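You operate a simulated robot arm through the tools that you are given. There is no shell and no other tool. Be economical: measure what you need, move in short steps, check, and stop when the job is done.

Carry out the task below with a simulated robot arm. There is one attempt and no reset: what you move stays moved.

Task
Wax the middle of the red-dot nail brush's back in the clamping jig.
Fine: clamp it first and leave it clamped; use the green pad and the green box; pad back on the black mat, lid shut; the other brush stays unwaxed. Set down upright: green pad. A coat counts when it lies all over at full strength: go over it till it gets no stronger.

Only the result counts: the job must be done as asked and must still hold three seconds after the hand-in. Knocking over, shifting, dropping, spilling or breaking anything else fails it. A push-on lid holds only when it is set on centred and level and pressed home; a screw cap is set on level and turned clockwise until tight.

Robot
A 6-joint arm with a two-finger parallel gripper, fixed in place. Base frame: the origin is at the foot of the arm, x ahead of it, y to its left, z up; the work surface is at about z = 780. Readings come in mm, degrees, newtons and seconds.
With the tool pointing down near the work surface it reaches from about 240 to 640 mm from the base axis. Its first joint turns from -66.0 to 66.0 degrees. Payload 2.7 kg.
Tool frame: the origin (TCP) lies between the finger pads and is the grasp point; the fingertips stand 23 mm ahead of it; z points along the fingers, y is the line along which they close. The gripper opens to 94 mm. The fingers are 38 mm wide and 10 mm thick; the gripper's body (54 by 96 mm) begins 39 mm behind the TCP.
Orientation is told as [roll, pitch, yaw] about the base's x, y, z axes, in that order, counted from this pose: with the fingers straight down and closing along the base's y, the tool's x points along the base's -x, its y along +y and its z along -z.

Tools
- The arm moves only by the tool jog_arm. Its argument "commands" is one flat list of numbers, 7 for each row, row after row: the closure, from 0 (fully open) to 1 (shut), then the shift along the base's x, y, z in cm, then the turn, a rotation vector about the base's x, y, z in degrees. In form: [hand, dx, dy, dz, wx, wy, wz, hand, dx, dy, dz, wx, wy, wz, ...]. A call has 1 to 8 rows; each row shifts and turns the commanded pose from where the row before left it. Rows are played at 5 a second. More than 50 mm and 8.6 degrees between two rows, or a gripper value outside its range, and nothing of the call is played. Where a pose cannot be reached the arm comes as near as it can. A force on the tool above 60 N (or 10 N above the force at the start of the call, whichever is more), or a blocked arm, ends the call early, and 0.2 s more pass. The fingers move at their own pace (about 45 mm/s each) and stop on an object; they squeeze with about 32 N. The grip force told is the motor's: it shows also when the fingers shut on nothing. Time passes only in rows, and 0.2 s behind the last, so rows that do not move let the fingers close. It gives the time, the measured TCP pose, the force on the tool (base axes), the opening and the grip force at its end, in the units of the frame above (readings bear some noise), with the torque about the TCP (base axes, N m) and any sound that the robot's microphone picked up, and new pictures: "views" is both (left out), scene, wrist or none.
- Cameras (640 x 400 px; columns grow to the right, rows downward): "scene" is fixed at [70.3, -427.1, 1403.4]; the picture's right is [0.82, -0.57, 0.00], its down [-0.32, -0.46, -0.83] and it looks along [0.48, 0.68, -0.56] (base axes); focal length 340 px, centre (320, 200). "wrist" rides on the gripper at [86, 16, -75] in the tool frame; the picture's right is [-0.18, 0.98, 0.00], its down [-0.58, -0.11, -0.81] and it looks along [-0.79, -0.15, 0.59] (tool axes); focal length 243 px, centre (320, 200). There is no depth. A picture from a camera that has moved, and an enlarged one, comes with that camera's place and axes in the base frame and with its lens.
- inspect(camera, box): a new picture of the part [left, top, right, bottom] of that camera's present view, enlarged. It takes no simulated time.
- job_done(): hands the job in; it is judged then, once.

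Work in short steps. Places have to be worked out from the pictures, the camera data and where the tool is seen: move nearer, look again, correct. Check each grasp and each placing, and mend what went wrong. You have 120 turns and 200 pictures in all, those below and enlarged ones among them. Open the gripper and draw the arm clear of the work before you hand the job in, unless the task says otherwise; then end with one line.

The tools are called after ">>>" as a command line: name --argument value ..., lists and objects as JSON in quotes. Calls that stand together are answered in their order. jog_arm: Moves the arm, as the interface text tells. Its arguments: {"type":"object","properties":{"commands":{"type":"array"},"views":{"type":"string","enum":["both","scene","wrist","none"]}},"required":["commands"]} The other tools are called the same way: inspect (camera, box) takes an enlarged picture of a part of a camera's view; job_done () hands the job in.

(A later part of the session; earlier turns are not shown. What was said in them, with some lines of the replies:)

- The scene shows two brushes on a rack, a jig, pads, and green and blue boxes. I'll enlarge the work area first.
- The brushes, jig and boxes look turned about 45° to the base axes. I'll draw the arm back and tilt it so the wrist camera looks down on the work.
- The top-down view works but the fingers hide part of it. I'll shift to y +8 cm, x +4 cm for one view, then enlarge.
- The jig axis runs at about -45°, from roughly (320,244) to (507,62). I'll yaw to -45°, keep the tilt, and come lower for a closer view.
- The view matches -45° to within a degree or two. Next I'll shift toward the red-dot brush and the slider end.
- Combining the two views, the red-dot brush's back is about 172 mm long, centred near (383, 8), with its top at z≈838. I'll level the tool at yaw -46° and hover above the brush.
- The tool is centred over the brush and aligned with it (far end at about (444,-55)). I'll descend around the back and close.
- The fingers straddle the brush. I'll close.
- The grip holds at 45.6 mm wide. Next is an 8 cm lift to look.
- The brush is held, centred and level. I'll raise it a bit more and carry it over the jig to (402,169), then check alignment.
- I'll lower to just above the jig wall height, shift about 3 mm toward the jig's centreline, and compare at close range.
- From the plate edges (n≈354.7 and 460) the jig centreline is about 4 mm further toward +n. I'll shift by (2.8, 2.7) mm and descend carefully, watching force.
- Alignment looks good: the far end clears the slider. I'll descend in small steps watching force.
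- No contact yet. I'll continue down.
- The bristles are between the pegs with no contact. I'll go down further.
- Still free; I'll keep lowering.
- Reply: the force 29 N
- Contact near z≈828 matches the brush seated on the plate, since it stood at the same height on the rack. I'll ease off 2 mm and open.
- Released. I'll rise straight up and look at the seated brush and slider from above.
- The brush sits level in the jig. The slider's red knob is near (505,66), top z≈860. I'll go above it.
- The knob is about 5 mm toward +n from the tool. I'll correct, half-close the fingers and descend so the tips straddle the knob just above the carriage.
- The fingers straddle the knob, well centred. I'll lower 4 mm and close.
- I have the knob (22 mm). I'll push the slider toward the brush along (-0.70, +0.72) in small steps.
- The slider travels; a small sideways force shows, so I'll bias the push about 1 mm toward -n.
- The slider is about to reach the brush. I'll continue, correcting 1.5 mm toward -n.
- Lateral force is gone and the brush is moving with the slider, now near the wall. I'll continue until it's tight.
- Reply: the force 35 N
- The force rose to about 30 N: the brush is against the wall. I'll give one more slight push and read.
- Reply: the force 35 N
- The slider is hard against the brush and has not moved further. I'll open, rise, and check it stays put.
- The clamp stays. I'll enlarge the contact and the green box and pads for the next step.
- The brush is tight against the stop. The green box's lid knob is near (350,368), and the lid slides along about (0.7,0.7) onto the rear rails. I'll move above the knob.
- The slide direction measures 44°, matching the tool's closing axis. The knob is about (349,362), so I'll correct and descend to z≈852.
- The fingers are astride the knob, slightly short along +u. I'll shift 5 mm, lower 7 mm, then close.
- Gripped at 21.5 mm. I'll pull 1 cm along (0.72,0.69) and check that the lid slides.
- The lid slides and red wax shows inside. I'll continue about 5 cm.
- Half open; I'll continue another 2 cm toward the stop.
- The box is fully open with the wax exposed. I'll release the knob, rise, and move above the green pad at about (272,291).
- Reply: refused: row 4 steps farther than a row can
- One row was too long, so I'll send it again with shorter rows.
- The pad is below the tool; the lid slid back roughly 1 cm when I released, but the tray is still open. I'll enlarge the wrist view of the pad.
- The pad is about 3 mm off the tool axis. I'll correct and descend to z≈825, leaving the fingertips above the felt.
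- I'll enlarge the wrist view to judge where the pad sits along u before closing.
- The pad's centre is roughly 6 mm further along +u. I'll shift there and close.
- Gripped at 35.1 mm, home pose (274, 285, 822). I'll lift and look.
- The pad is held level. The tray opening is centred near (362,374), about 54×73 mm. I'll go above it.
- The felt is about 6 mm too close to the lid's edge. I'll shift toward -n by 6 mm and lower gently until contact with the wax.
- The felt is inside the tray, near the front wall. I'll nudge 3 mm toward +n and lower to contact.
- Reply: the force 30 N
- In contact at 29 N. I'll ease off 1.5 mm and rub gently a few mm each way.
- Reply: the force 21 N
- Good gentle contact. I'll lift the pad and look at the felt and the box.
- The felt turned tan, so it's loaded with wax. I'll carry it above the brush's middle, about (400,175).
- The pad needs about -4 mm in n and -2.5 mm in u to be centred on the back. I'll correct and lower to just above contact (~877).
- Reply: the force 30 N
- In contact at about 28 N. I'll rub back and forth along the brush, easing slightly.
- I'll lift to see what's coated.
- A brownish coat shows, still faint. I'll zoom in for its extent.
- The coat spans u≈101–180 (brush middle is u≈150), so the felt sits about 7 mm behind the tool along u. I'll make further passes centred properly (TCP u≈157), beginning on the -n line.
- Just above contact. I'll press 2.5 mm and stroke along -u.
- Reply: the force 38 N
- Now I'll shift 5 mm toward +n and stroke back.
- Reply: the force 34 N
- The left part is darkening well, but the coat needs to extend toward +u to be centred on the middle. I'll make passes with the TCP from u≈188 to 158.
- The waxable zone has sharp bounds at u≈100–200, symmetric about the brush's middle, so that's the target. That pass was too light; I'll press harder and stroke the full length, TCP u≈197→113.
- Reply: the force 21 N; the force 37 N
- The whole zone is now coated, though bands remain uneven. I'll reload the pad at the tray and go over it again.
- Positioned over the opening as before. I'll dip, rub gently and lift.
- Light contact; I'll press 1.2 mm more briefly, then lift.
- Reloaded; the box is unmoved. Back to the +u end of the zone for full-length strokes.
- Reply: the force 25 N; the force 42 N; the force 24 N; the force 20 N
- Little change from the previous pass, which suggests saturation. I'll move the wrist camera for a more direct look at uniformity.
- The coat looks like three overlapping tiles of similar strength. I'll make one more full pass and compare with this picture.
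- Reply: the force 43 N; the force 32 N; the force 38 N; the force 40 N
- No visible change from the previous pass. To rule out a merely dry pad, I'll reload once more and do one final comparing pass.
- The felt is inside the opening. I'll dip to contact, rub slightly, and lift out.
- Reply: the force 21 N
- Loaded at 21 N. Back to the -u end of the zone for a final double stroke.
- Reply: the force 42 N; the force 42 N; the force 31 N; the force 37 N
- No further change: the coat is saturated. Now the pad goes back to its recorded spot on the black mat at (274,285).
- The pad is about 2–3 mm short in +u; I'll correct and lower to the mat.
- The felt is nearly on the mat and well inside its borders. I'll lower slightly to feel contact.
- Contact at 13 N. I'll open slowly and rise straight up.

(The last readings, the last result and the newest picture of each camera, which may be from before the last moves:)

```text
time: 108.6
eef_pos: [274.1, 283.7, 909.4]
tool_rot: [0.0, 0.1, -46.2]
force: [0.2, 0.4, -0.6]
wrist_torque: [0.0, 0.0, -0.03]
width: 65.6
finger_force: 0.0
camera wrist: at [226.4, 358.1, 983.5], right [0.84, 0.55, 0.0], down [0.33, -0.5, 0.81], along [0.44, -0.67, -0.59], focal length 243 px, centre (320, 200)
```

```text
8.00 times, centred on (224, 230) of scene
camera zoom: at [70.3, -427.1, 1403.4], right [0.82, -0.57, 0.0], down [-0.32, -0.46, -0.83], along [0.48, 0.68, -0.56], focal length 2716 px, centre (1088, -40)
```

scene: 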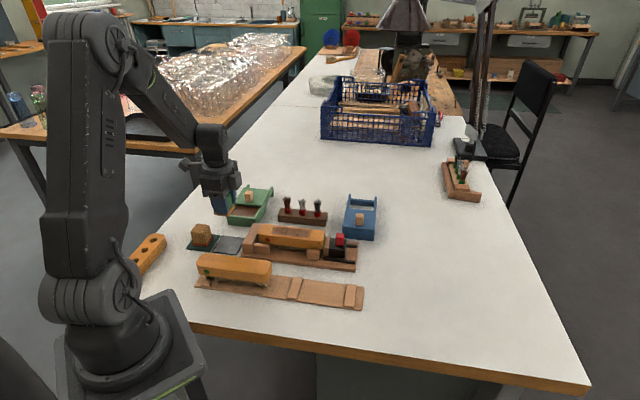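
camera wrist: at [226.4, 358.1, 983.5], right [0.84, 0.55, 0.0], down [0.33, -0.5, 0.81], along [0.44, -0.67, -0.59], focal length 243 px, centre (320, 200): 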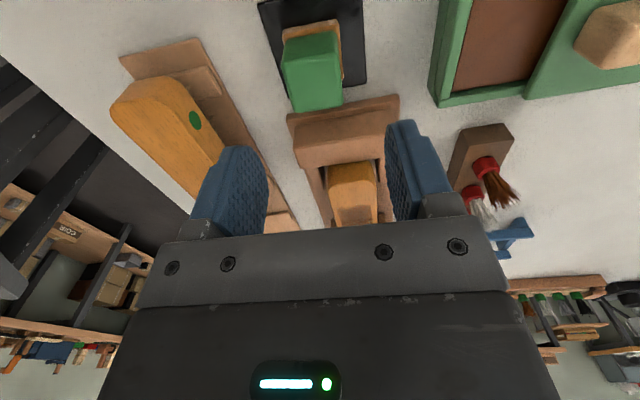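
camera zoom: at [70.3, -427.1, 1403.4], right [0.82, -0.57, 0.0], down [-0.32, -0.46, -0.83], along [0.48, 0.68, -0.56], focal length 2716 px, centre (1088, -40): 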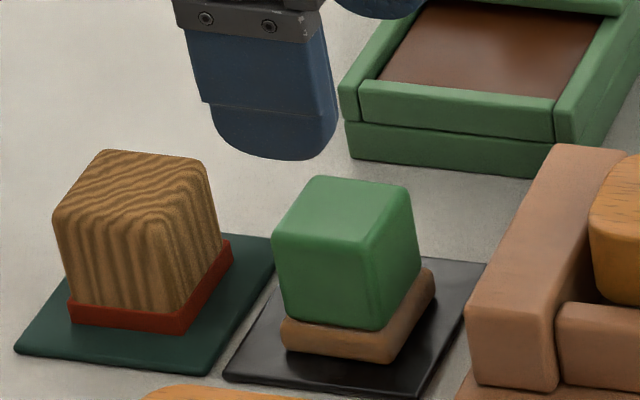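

The pad stands upright on the mat. Next, the lid: its knob should be near (396,406), so I'll go above it.

>>> jog_arm --commands '[0.45, 3.05, 3.07, 0, 0, 0, 0, 0.45, 3.05, 3.07, 0, 0, 0, 0, 0.45, 3.05, 3.07, 0, 0, 0, 0, 0.45, 3.05, 3.07, 0, 0, 0, 0, 0.45, 0, 0, 0, 0, 0, 0]' --views "wrist"

>>> inspect --camera "scene" --box '[200, 165, 296, 225]'

```text
time: 109.8
eef_pos: [397.3, 406.3, 910.8]
tool_rot: [-0.1, 0.1, -46.2]
force: [-0.2, 0.3, -0.3]
wrist_torque: [0.05, 0.02, -0.02]
width: 51.9
finger_force: 0.0
camera wrist: at [349.5, 480.1, 985.9], right [0.84, 0.55, 0.0], down [0.33, -0.49, 0.81], along [0.44, -0.67, -0.59], focal length 243 px, centre (320, 200)
```

wrist: 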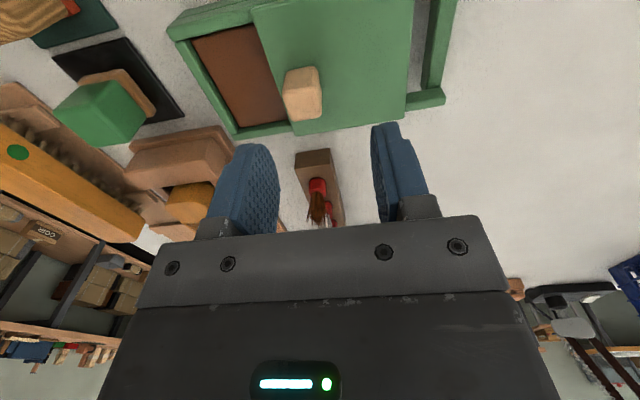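

```text
6.67 times, centred on (248, 195) of scene
camera zoom: at [70.3, -427.1, 1403.4], right [0.82, -0.57, 0.0], down [-0.32, -0.46, -0.83], along [0.48, 0.68, -0.56], focal length 2263 px, centre (800, 233)
```

zoom: 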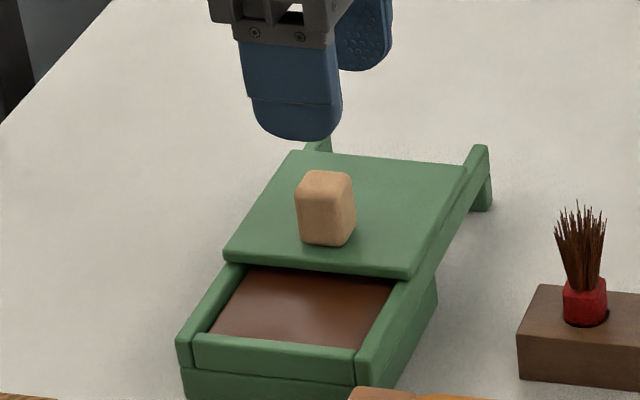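

The knob is about 11 mm toward -n: (388,400). I'll correct and descend astride it.

>>> jog_arm --commands '[0.45, -0.9, -0.6, -3, 0, 0, 0, 0.45, 0, 0, -2, 0, 0, 0, 0.45, 0, 0, -1, 0, 0, 0, 0.45, 0, 0, 0, 0, 0, 0]' --views "wrist"

>>> inspect --camera "scene" --box '[200, 165, 296, 225]'

```text
time: 110.8
eef_pos: [388.2, 400.9, 849.4]
tool_rot: [0.1, 0.1, -46.1]
force: [-0.5, -0.2, -0.3]
wrist_torque: [0.01, 0.02, -0.01]
width: 51.6
finger_force: 0.0
camera wrist: at [339.6, 474.1, 923.5], right [0.84, 0.55, 0.0], down [0.33, -0.5, 0.81], along [0.44, -0.67, -0.59], focal length 243 px, centre (320, 200)
```

wrist: 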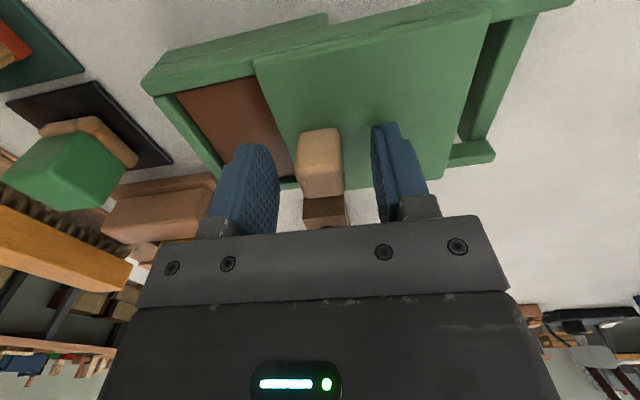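

```text
6.67 times, centred on (248, 195) of scene
camera zoom: at [70.3, -427.1, 1403.4], right [0.82, -0.57, 0.0], down [-0.32, -0.46, -0.83], along [0.48, 0.68, -0.56], focal length 2263 px, centre (800, 233)
```

zoom: 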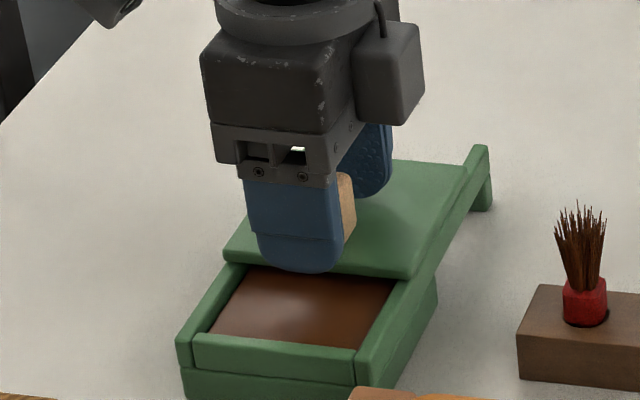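

Astride the knob. I'll lower 4 mm and grip.

>>> jog_arm --commands '[0.45, 0.1, -0.1, -0.4, 0, 0, 0, 1, 0, 0, 0, 0, 0, 0, 1, 0, 0, 0, 0, 0, 0, 1, 0, 0, 0, 0, 0, 0, 1, 0, 0, 0, 0, 0, 0]' --views "none"

```text
time: 112.0
eef_pos: [388.7, 399.6, 845.8]
tool_rot: [0.0, 0.2, -45.9]
force: [0.9, -1.0, 0.5]
wrist_torque: [0.27, 0.36, 0.98]
width: 21.4
finger_force: 45.0
```

Gripped. I'll slide the lid toward closed, about 49 mm first.

>>> jog_arm --commands '[1, -0.503, -0.486, 0, 0, 0, 0, 1, -0.503, -0.486, 0, 0, 0, 0, 1, -0.503, -0.486, 0, 0, 0, 0, 1, -0.503, -0.486, 0, 0, 0, 0, 1, -0.503, -0.486, 0, 0, 0, 0, 1, -0.503, -0.486, 0, 0, 0, 0, 1, -0.503, -0.486, 0, 0, 0, 0, 1, 0, 0, 0, 0, 0, 0]' --views "none"

>>> inspect --camera "scene" --box '[200, 165, 296, 225]'

```text
time: 113.8
eef_pos: [353.7, 363.7, 845.8]
tool_rot: [0.1, 0.1, -46.0]
force: [13.7, -13.2, 4.8]
wrist_torque: [-0.06, -0.1, 0.85]
width: 21.5
finger_force: 45.0
```

```text
6.67 times, centred on (248, 195) of scene
camera zoom: at [70.6, -427.5, 1403.2], right [0.82, -0.57, 0.0], down [-0.32, -0.46, -0.83], along [0.48, 0.68, -0.56], focal length 2263 px, centre (800, 233)
```

zoom: 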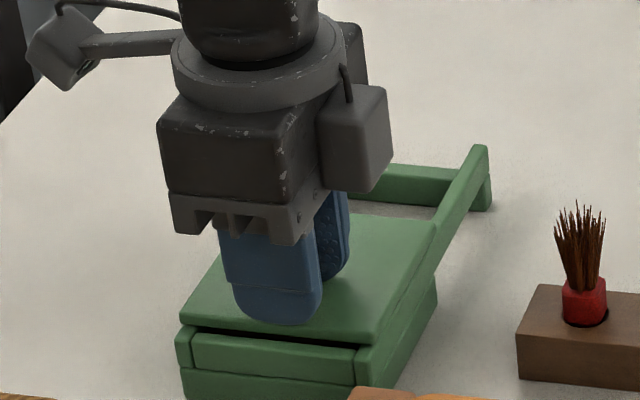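

About 5 mm remain; there's some sideways force, so I'll shift 1.2 mm toward +u while closing.

>>> jog_arm --commands '[1, 0.09, -0.09, 0, 0, 0, 0, 1, -0.22, -0.21, 0, 0, 0, 0, 1, -0.18, -0.17, 0, 0, 0, 0, 1, 0, 0, 0, 0, 0, 0]' --views "none"

>>> inspect --camera "scene" --box '[200, 175, 280, 225]'

```text
time: 114.8
eef_pos: [351.2, 361.9, 844.4]
tool_rot: [-0.1, 0.1, -46.0]
force: [9.9, -10.1, -7.6]
wrist_torque: [-0.14, -0.6, 1.06]
width: 21.6
finger_force: 44.8
```

```text
8.00 times, centred on (240, 200) of scene
camera zoom: at [70.6, -427.2, 1403.3], right [0.82, -0.57, 0.0], down [-0.32, -0.46, -0.83], along [0.48, 0.68, -0.56], focal length 2716 px, centre (960, 200)
```

zoom: 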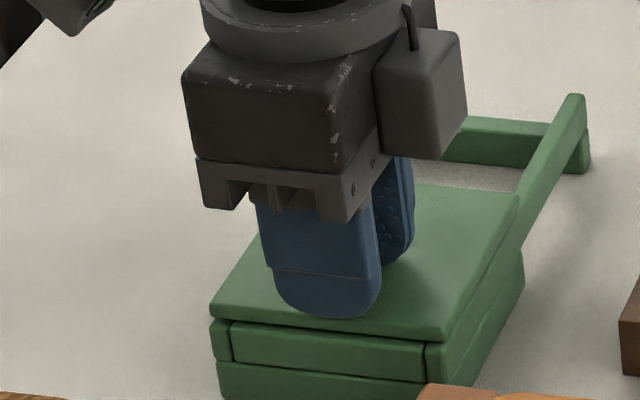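

It looks nearly shut. One more gentle push of 2 mm to feel the stop.

>>> jog_arm --commands '[1, -0.02, -0.16, 0, 0, 0, 0, 1, -0.05, -0.1, 0, 0, 0, 0, 1, 0, 0, 0, 0, 0, 0]' --views "none"

>>> inspect --camera "scene" --box '[200, 185, 264, 225]'

```text
time: 115.6
eef_pos: [349.4, 359.1, 845.9]
tool_rot: [0.0, 0.2, -45.9]
force: [-1.6, 0.5, -9.7]
wrist_torque: [-0.29, -0.28, 1.03]
width: 21.7
finger_force: 44.7
```

```text
10.00 times, centred on (232, 205) of scene
camera zoom: at [70.4, -426.9, 1403.4], right [0.82, -0.57, 0.0], down [-0.32, -0.46, -0.83], along [0.48, 0.68, -0.56], focal length 3395 px, centre (1200, 150)
```

zoom: 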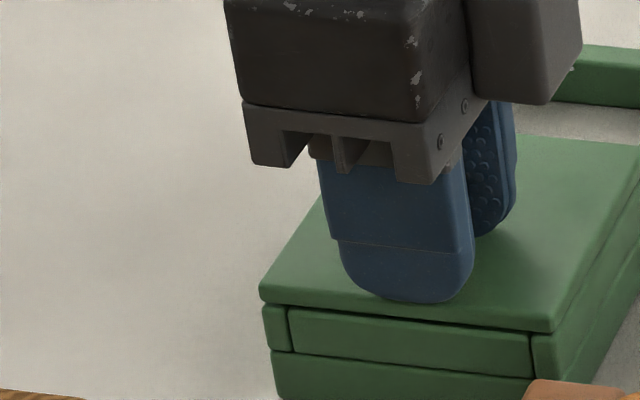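

The lid's corners match their original closed pixels. I'll open, wait, and rise strictly vertically to verify.

>>> jog_arm --commands '[0.45, 0, 0, 0, 0, 0, 0, 0.45, 0, 0, 0, 0, 0, 0, 0.45, 0, 0, 0, 0, 0, 0, 0.45, 0, 0, 0, 0, 0, 0, 0.45, 0, 0, 3, 0, 0, 0, 0.45, 0, 0, 4, 0, 0, 0, 0.45, 0, 0, 0, 0, 0, 0]' --views "wrist"

>>> inspect --camera "scene" --box '[180, 180, 276, 240]'

```text
time: 117.2
eef_pos: [349.5, 358.7, 915.9]
tool_rot: [0.0, 0.0, -46.1]
force: [0.2, 0.5, 0.8]
wrist_torque: [0.04, 0.03, -0.01]
width: 52.0
finger_force: 0.0
camera wrist: at [301.6, 432.8, 991.2], right [0.84, 0.55, 0.0], down [0.33, -0.49, 0.81], along [0.44, -0.67, -0.59], focal length 243 px, centre (320, 200)
```

wrist: 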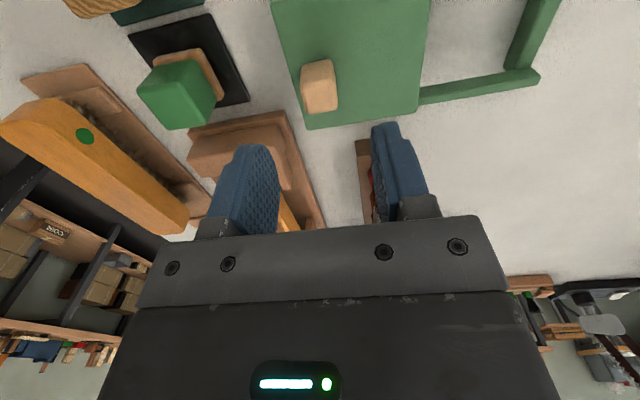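

```text
6.67 times, centred on (228, 210) of scene
camera zoom: at [70.3, -427.1, 1403.4], right [0.82, -0.57, 0.0], down [-0.32, -0.46, -0.83], along [0.48, 0.68, -0.56], focal length 2263 px, centre (933, 133)
```

zoom: 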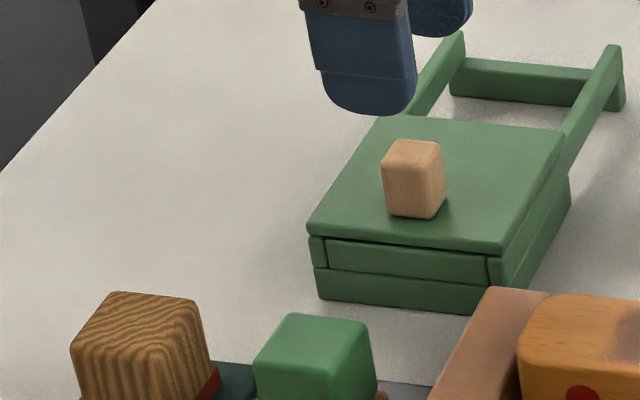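

The lid looks shut, perhaps within 1 mm of its original place. I'll regrip the knob and push gently to the stop to be certain.

>>> jog_arm --commands '[0.45, 0, 0, -4, 0, 0, 0, 0.45, 0, 0, -3, 0, 0, 0, 0.45, 0, 0, 0, 0, 0, 0, 1, 0, 0, 0, 0, 0, 0, 1, 0, 0, 0, 0, 0, 0, 1, 0, 0, 0, 0, 0, 0]' --views "none"

>>> jog_arm --commands '[1, -0.1, -0.1, 0, 0, 0, 0, 1, -0.07, -0.07, 0, 0, 0, 0, 1, 0, 0, 0, 0, 0, 0]' --views "none"

```text
time: 118.6
eef_pos: [351.1, 361.9, 844.8]
tool_rot: [0.1, 0.1, -45.9]
force: [-0.4, 0.4, 18.7]
wrist_torque: [-0.17, 0.68, 0.55]
width: 21.5
finger_force: 44.7
```

```text
time: 119.4
eef_pos: [349.8, 359.1, 845.3]
tool_rot: [0.1, 0.1, -45.9]
force: [-5.5, 5.0, 16.7]
wrist_torque: [-0.25, 0.06, 1.06]
width: 21.9
finger_force: 44.7
```

>>> inspect --camera "scene" --box '[180, 180, 276, 240]'

>>> jog_arm --commands '[1, -0.07, -0.07, 0, 0, 0, 0, 1, -0.07, -0.07, 0, 0, 0, 0, 1, 0, 0, 0, 0, 0, 0]' --views "none"

>>> inspect --camera "scene" --box '[180, 180, 276, 240]'

```text
6.67 times, centred on (228, 210) of scene
camera zoom: at [70.0, -427.1, 1403.4], right [0.82, -0.57, 0.0], down [-0.32, -0.46, -0.83], along [0.48, 0.68, -0.56], focal length 2263 px, centre (933, 133)
```

zoom: 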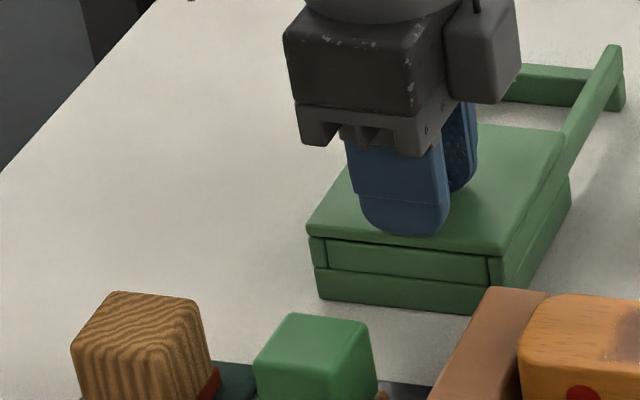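

```text
time: 120.2
eef_pos: [347.7, 358.2, 844.6]
tool_rot: [0.4, 0.2, -46.0]
force: [-3.0, 25.2, 4.4]
wrist_torque: [-0.61, 0.06, 0.93]
width: 21.6
finger_force: 45.2
```

```text
6.67 times, centred on (228, 210) of scene
camera zoom: at [70.2, -426.5, 1403.6], right [0.82, -0.57, 0.0], down [-0.32, -0.46, -0.83], along [0.48, 0.68, -0.56], focal length 2263 px, centre (933, 133)
```

zoom: 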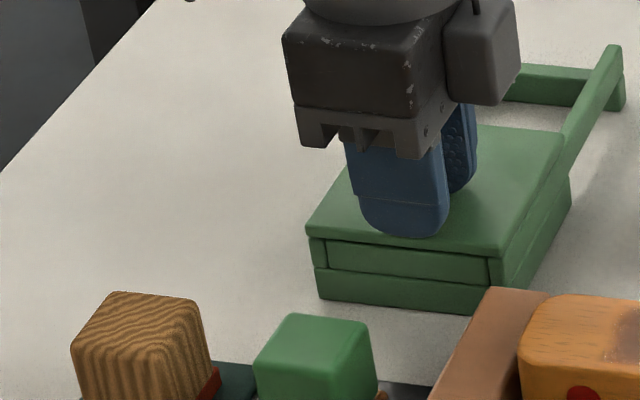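

The stop is felt (about 15 N against the push) and the lid's edges match the original. I'll release and rise straight up.

>>> jog_arm --commands '[1, -0.08, 0.08, 0, 0, 0, 0, 0.45, 0, 0, 0, 0, 0, 0, 0.45, 0, 0, 0, 0, 0, 0, 0.45, 0, 0, 0, 0, 0, 0, 0.45, 0, 0, 3, 0, 0, 0, 0.45, 0, 0, 4.5, 0, 0, 0, 0.45, 0, 0, 4.5, 0, 0, 0, 0.45, 0, 0, 0, 0, 0, 0]' --views "scene"

>>> inspect --camera "scene" --box '[180, 180, 276, 240]'

>>> inspect --camera "scene" --box '[180, 190, 372, 310]'

```text
time: 122.0
eef_pos: [344.7, 351.8, 963.0]
tool_rot: [0.1, 0.1, -46.2]
force: [0.5, -0.3, 0.4]
wrist_torque: [-0.01, 0.01, 0.0]
width: 51.9
finger_force: 0.0
```

scene: 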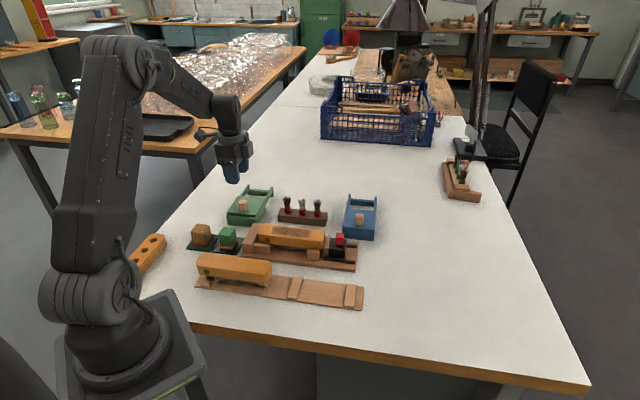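

```text
6.67 times, centred on (228, 210) of scene
camera zoom: at [70.3, -427.1, 1403.4], right [0.82, -0.57, 0.0], down [-0.32, -0.46, -0.83], along [0.48, 0.68, -0.56], focal length 2263 px, centre (933, 133)
```

zoom: 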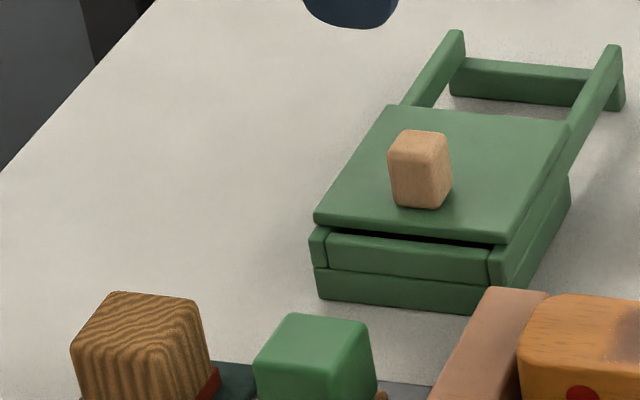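

```text
3.33 times, centred on (276, 250) of scene
camera zoom: at [70.3, -427.1, 1403.4], right [0.82, -0.57, 0.0], down [-0.32, -0.46, -0.83], along [0.48, 0.68, -0.56], focal length 1132 px, centre (467, 33)
```

zoom: 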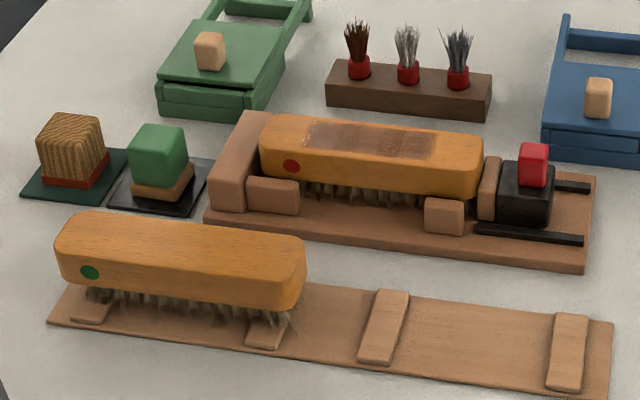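

The lid bounced back about 9 mm, because I released it with preload. This time I'll straddle the knob without gripping, push it shut slowly with one finger, unload gradually, and then rise.

>>> jog_arm --commands '[0.45, 1.1, 1.59, 0, 0, 0, 0, 0.45, 0, 0, -4, 0, 0, 0, 0.45, 0, 0, -4, 0, 0, 0, 0.45, 0, 0, -2.5, 0, 0, 0, 0.45, 0, 0, -1.0, 0, 0, 0, 0.45, 0, 0, 0, 0, 0, 0]' --views "wrist"

>>> inspect --camera "scene" --box '[180, 180, 276, 240]'

```text
time: 123.4
eef_pos: [354.2, 373.6, 847.1]
tool_rot: [0.0, 0.1, -46.1]
force: [-0.4, 0.0, -0.5]
wrist_torque: [0.0, -0.04, 0.05]
width: 51.8
finger_force: 0.1
camera wrist: at [307.8, 447.2, 922.3], right [0.84, 0.55, 0.0], down [0.33, -0.5, 0.81], along [0.44, -0.67, -0.59], focal length 243 px, centre (320, 200)
```

wrist: 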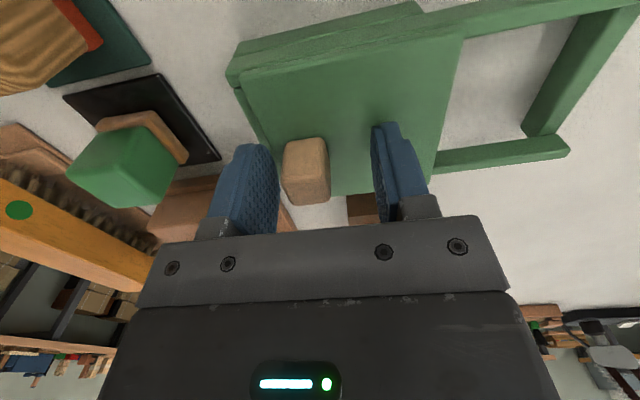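

```text
6.67 times, centred on (228, 210) of scene
camera zoom: at [70.3, -427.1, 1403.4], right [0.82, -0.57, 0.0], down [-0.32, -0.46, -0.83], along [0.48, 0.68, -0.56], focal length 2263 px, centre (933, 133)
```

zoom: 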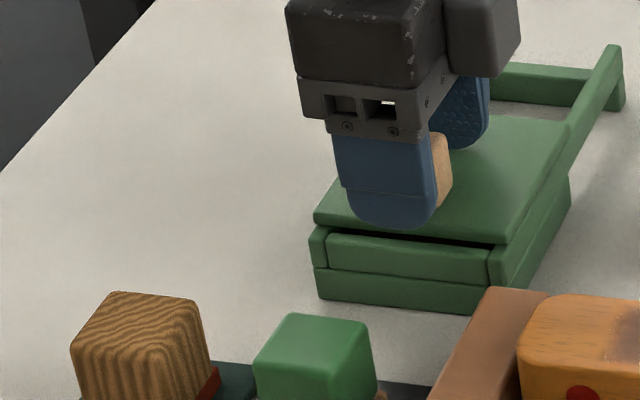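

Straddled. I'll narrow the gap, centre along u, and advance slowly toward -n so the rear finger pushes the knob.

>>> jog_arm --commands '[0.6, 0.35, -0.36, 0, 0, 0, 0, 0.6, 0, 0, 0, 0, 0, 0, 0.6, -0.22, -0.21, 0, 0, 0, 0, 0.6, -0.22, -0.21, 0, 0, 0, 0, 0.6, -0.22, -0.21, 0, 0, 0, 0, 0.6, -0.14, -0.14, 0, 0, 0, 0, 0.6, -0.14, -0.14, 0, 0, 0, 0, 0.6, 0, 0, 0, 0, 0, 0]' --views "none"

>>> inspect --camera "scene" --box '[180, 180, 276, 240]'

```text
time: 125.2
eef_pos: [351.0, 359.1, 850.8]
tool_rot: [0.1, 0.1, -46.1]
force: [-0.1, 0.5, 0.4]
wrist_torque: [0.0, 0.01, 0.01]
width: 37.8
finger_force: 0.0
```

```text
6.67 times, centred on (228, 210) of scene
camera zoom: at [70.3, -427.1, 1403.4], right [0.82, -0.57, 0.0], down [-0.32, -0.46, -0.83], along [0.48, 0.68, -0.56], focal length 2263 px, centre (933, 133)
```

zoom: 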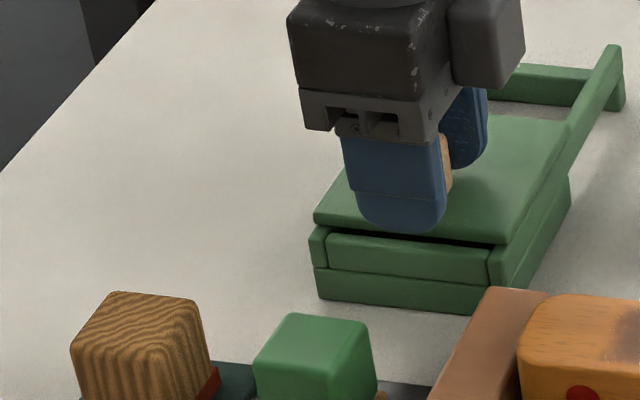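

Lid not reached yet; I'll continue in 2 mm steps.

>>> jog_arm --commands '[0.6, -0.14, -0.14, -0.2, 0, 0, 0, 0.6, -0.14, -0.14, 0, 0, 0, 0, 0.6, -0.14, -0.14, 0, 0, 0, 0, 0.6, -0.1, -0.1, 0, 0, 0, 0, 0.6, 0, 0, 0, 0, 0, 0]' --views "none"

>>> inspect --camera "scene" --box '[180, 180, 276, 240]'

```text
time: 126.4
eef_pos: [346.4, 353.9, 848.3]
tool_rot: [0.1, 0.1, -46.1]
force: [-0.3, 0.0, -0.6]
wrist_torque: [0.01, -0.04, 0.01]
width: 37.7
finger_force: 0.1
```

```text
6.67 times, centred on (228, 210) of scene
camera zoom: at [70.3, -427.1, 1403.4], right [0.82, -0.57, 0.0], down [-0.32, -0.46, -0.83], along [0.48, 0.68, -0.56], focal length 2263 px, centre (933, 133)
```

zoom: 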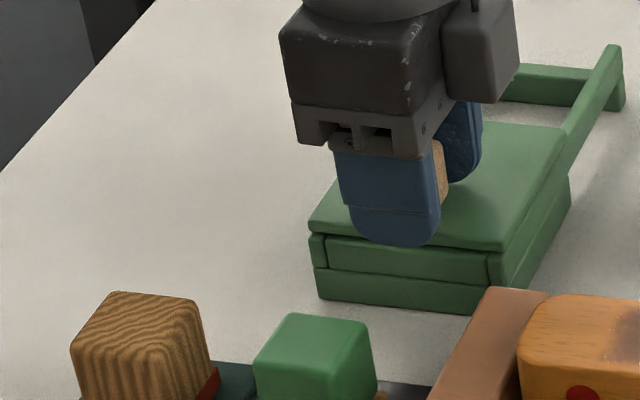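

The lid follows and is nearly shut. I'll push another ~2.5 mm slowly.

>>> jog_arm --commands '[0.6, -0.05, -0.05, 0, 0, 0, 0, 0.6, -0.05, -0.05, 0, 0, 0, 0, 0.6, -0.05, -0.05, 0, 0, 0, 0, 0.6, -0.04, -0.04, 0, 0, 0, 0, 0.6, 0, 0, 0, 0, 0, 0]' --views "none"

>>> inspect --camera "scene" --box '[180, 180, 276, 240]'

```text
time: 127.6
eef_pos: [342.2, 352.2, 848.7]
tool_rot: [0.0, 0.1, -46.1]
force: [1.0, 0.3, 0.7]
wrist_torque: [0.02, -0.04, 0.0]
width: 37.7
finger_force: 0.3
```

```text
6.67 times, centred on (228, 210) of scene
camera zoom: at [70.3, -427.1, 1403.4], right [0.82, -0.57, 0.0], down [-0.32, -0.46, -0.83], along [0.48, 0.68, -0.56], focal length 2263 px, centre (933, 133)
```

zoom: 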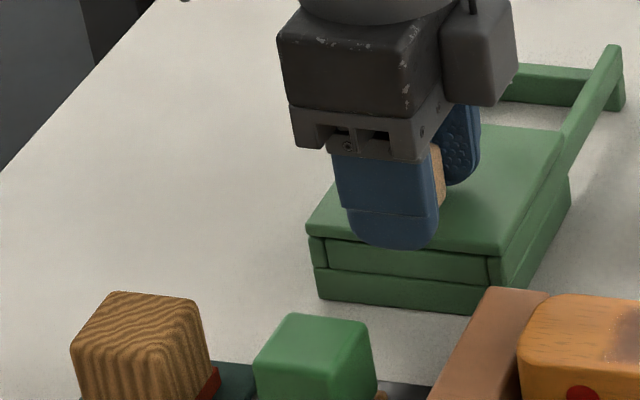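

The edges match the original closed picture. One more 1 mm to feel the stop.

>>> jog_arm --commands '[0.6, -0.04, -0.04, 0, 0, 0, 0, 0.6, -0.04, -0.04, 0, 0, 0, 0, 0.6, 0, 0, 0, 0, 0, 0]' --views "none"

```text
time: 128.4
eef_pos: [342.6, 352.6, 846.7]
tool_rot: [-0.1, 0.1, -46.1]
force: [1.1, 0.0, 0.1]
wrist_torque: [0.01, 0.0, 0.01]
width: 37.9
finger_force: 0.2
```

>>> jog_arm --commands '[0.6, -0.07, -0.07, 0, 0, 0, 0, 0.6, -0.04, -0.04, 0, 0, 0, 0, 0.6, 0, 0, 0, 0, 0, 0]' --views "none"

>>> inspect --camera "scene" --box '[180, 180, 276, 240]'

```text
time: 129.2
eef_pos: [343.9, 351.8, 847.3]
tool_rot: [0.2, 0.1, -46.0]
force: [1.3, 3.4, 1.6]
wrist_torque: [0.0, -0.01, 0.04]
width: 39.6
finger_force: 2.1
```

```text
6.67 times, centred on (228, 210) of scene
camera zoom: at [70.3, -427.0, 1403.4], right [0.82, -0.57, 0.0], down [-0.32, -0.46, -0.83], along [0.48, 0.68, -0.56], focal length 2263 px, centre (933, 133)
```

zoom: 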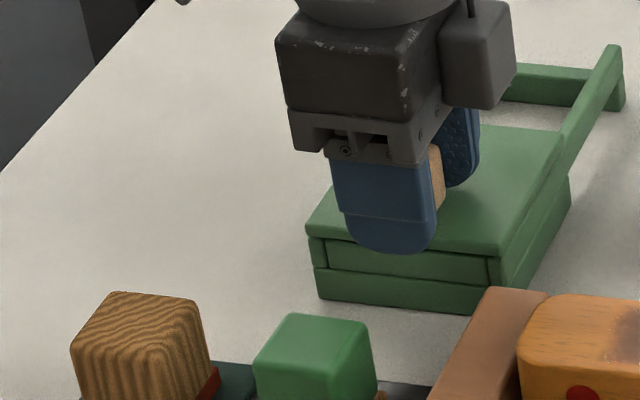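

The stop is reached (the finger is yielding, lid unmoved). I'll back off slowly 7 mm to centre the knob in the gap, then rise straight up.

>>> jog_arm --commands '[0.6, 0.07, 0.07, 0, 0, 0, 0, 0.6, 0.07, 0.07, 0, 0, 0, 0, 0.6, 0.14, 0.14, 0, 0, 0, 0, 0.6, 0.21, 0.21, 0, 0, 0, 0, 0.6, 0, 0, 0, 0, 0, 0, 0.6, 0, 0, 2.5, 0, 0, 0, 0.6, 0, 0, 4, 0, 0, 0, 0.6, 0, 0, 4, 0, 0, 0]' --views "none"

>>> inspect --camera "scene" --box '[180, 180, 276, 240]'

```text
time: 131.0
eef_pos: [346.7, 354.1, 955.1]
tool_rot: [0.0, 0.1, -46.1]
force: [-0.2, 0.1, 0.0]
wrist_torque: [-0.01, -0.03, -0.01]
width: 37.5
finger_force: 0.0
```

```text
6.67 times, centred on (228, 210) of scene
camera zoom: at [70.3, -427.1, 1403.4], right [0.82, -0.57, 0.0], down [-0.32, -0.46, -0.83], along [0.48, 0.68, -0.56], focal length 2263 px, centre (933, 133)
```

zoom: 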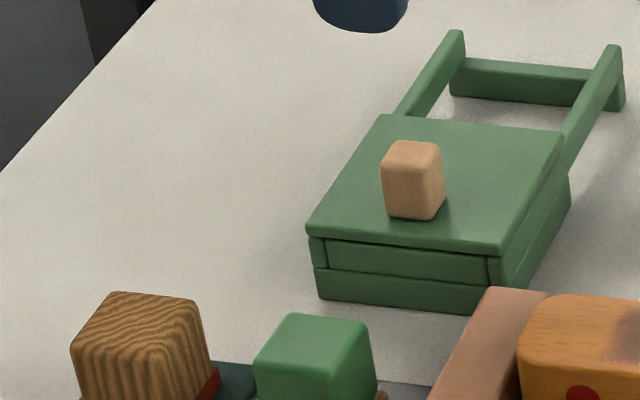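

The lid is shut exactly as at the start. I'll open the gripper, draw the arm up clear, and do a last overall check.

>>> jog_arm --commands '[0, 0, 0, 4, 0, 0, 0, 0, 0, 0, 4, 0, 0, 0, 0, 0, 0, 3, 0, 0, 0, 0, 0, 0, 0, 0, 0, 0]' --views "scene"

>>> inspect --camera "scene" --box '[180, 190, 372, 310]'

>>> inspect --camera "scene" --box '[240, 215, 352, 275]'

```text
time: 132.0
eef_pos: [348.5, 354.7, 1064.0]
tool_rot: [0.0, 0.1, -46.1]
force: [0.8, -0.5, -0.2]
wrist_torque: [0.05, 0.04, 0.0]
width: 94.1
finger_force: 0.1
```

scene: 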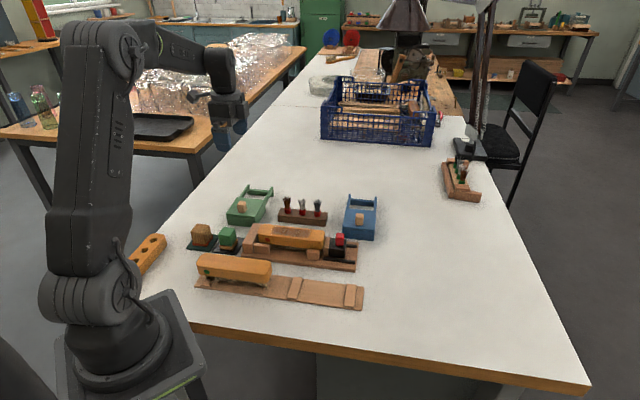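

```text
3.33 times, centred on (276, 250) of scene
camera zoom: at [70.3, -427.1, 1403.4], right [0.82, -0.57, 0.0], down [-0.32, -0.46, -0.83], along [0.48, 0.68, -0.56], focal length 1132 px, centre (467, 33)
```

zoom: 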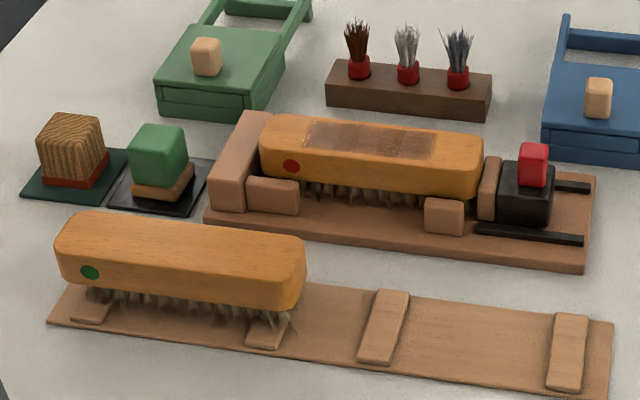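

```text
5.71 times, centred on (296, 245) of scene
camera zoom: at [70.3, -427.1, 1403.4], right [0.82, -0.57, 0.0], down [-0.32, -0.46, -0.83], along [0.48, 0.68, -0.56], focal length 1940 px, centre (457, -57)
```

zoom: 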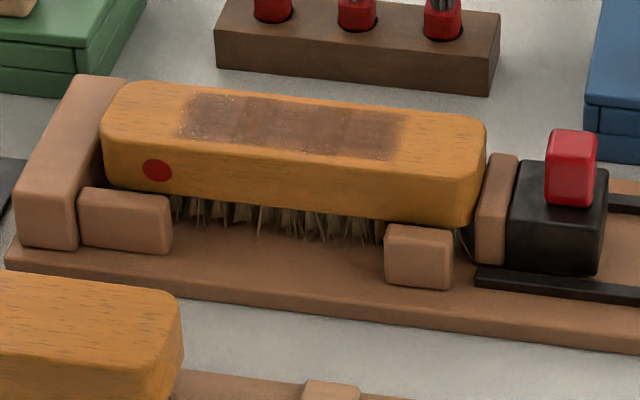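

Everything checks out: brush clamped and unmoved, coat even, pad upright on the black mat, lid shut, arm clear. Handing in.

>>> job_done

```text
The job is handed in.
```

The red-dot brush is clamped in the jig with the middle of its back waxed until further passes showed no change. The green pad is upright on the black mat, the green box's lid is shut, and the other brush was left unwaxed. The job is handed in; no verdict came back.
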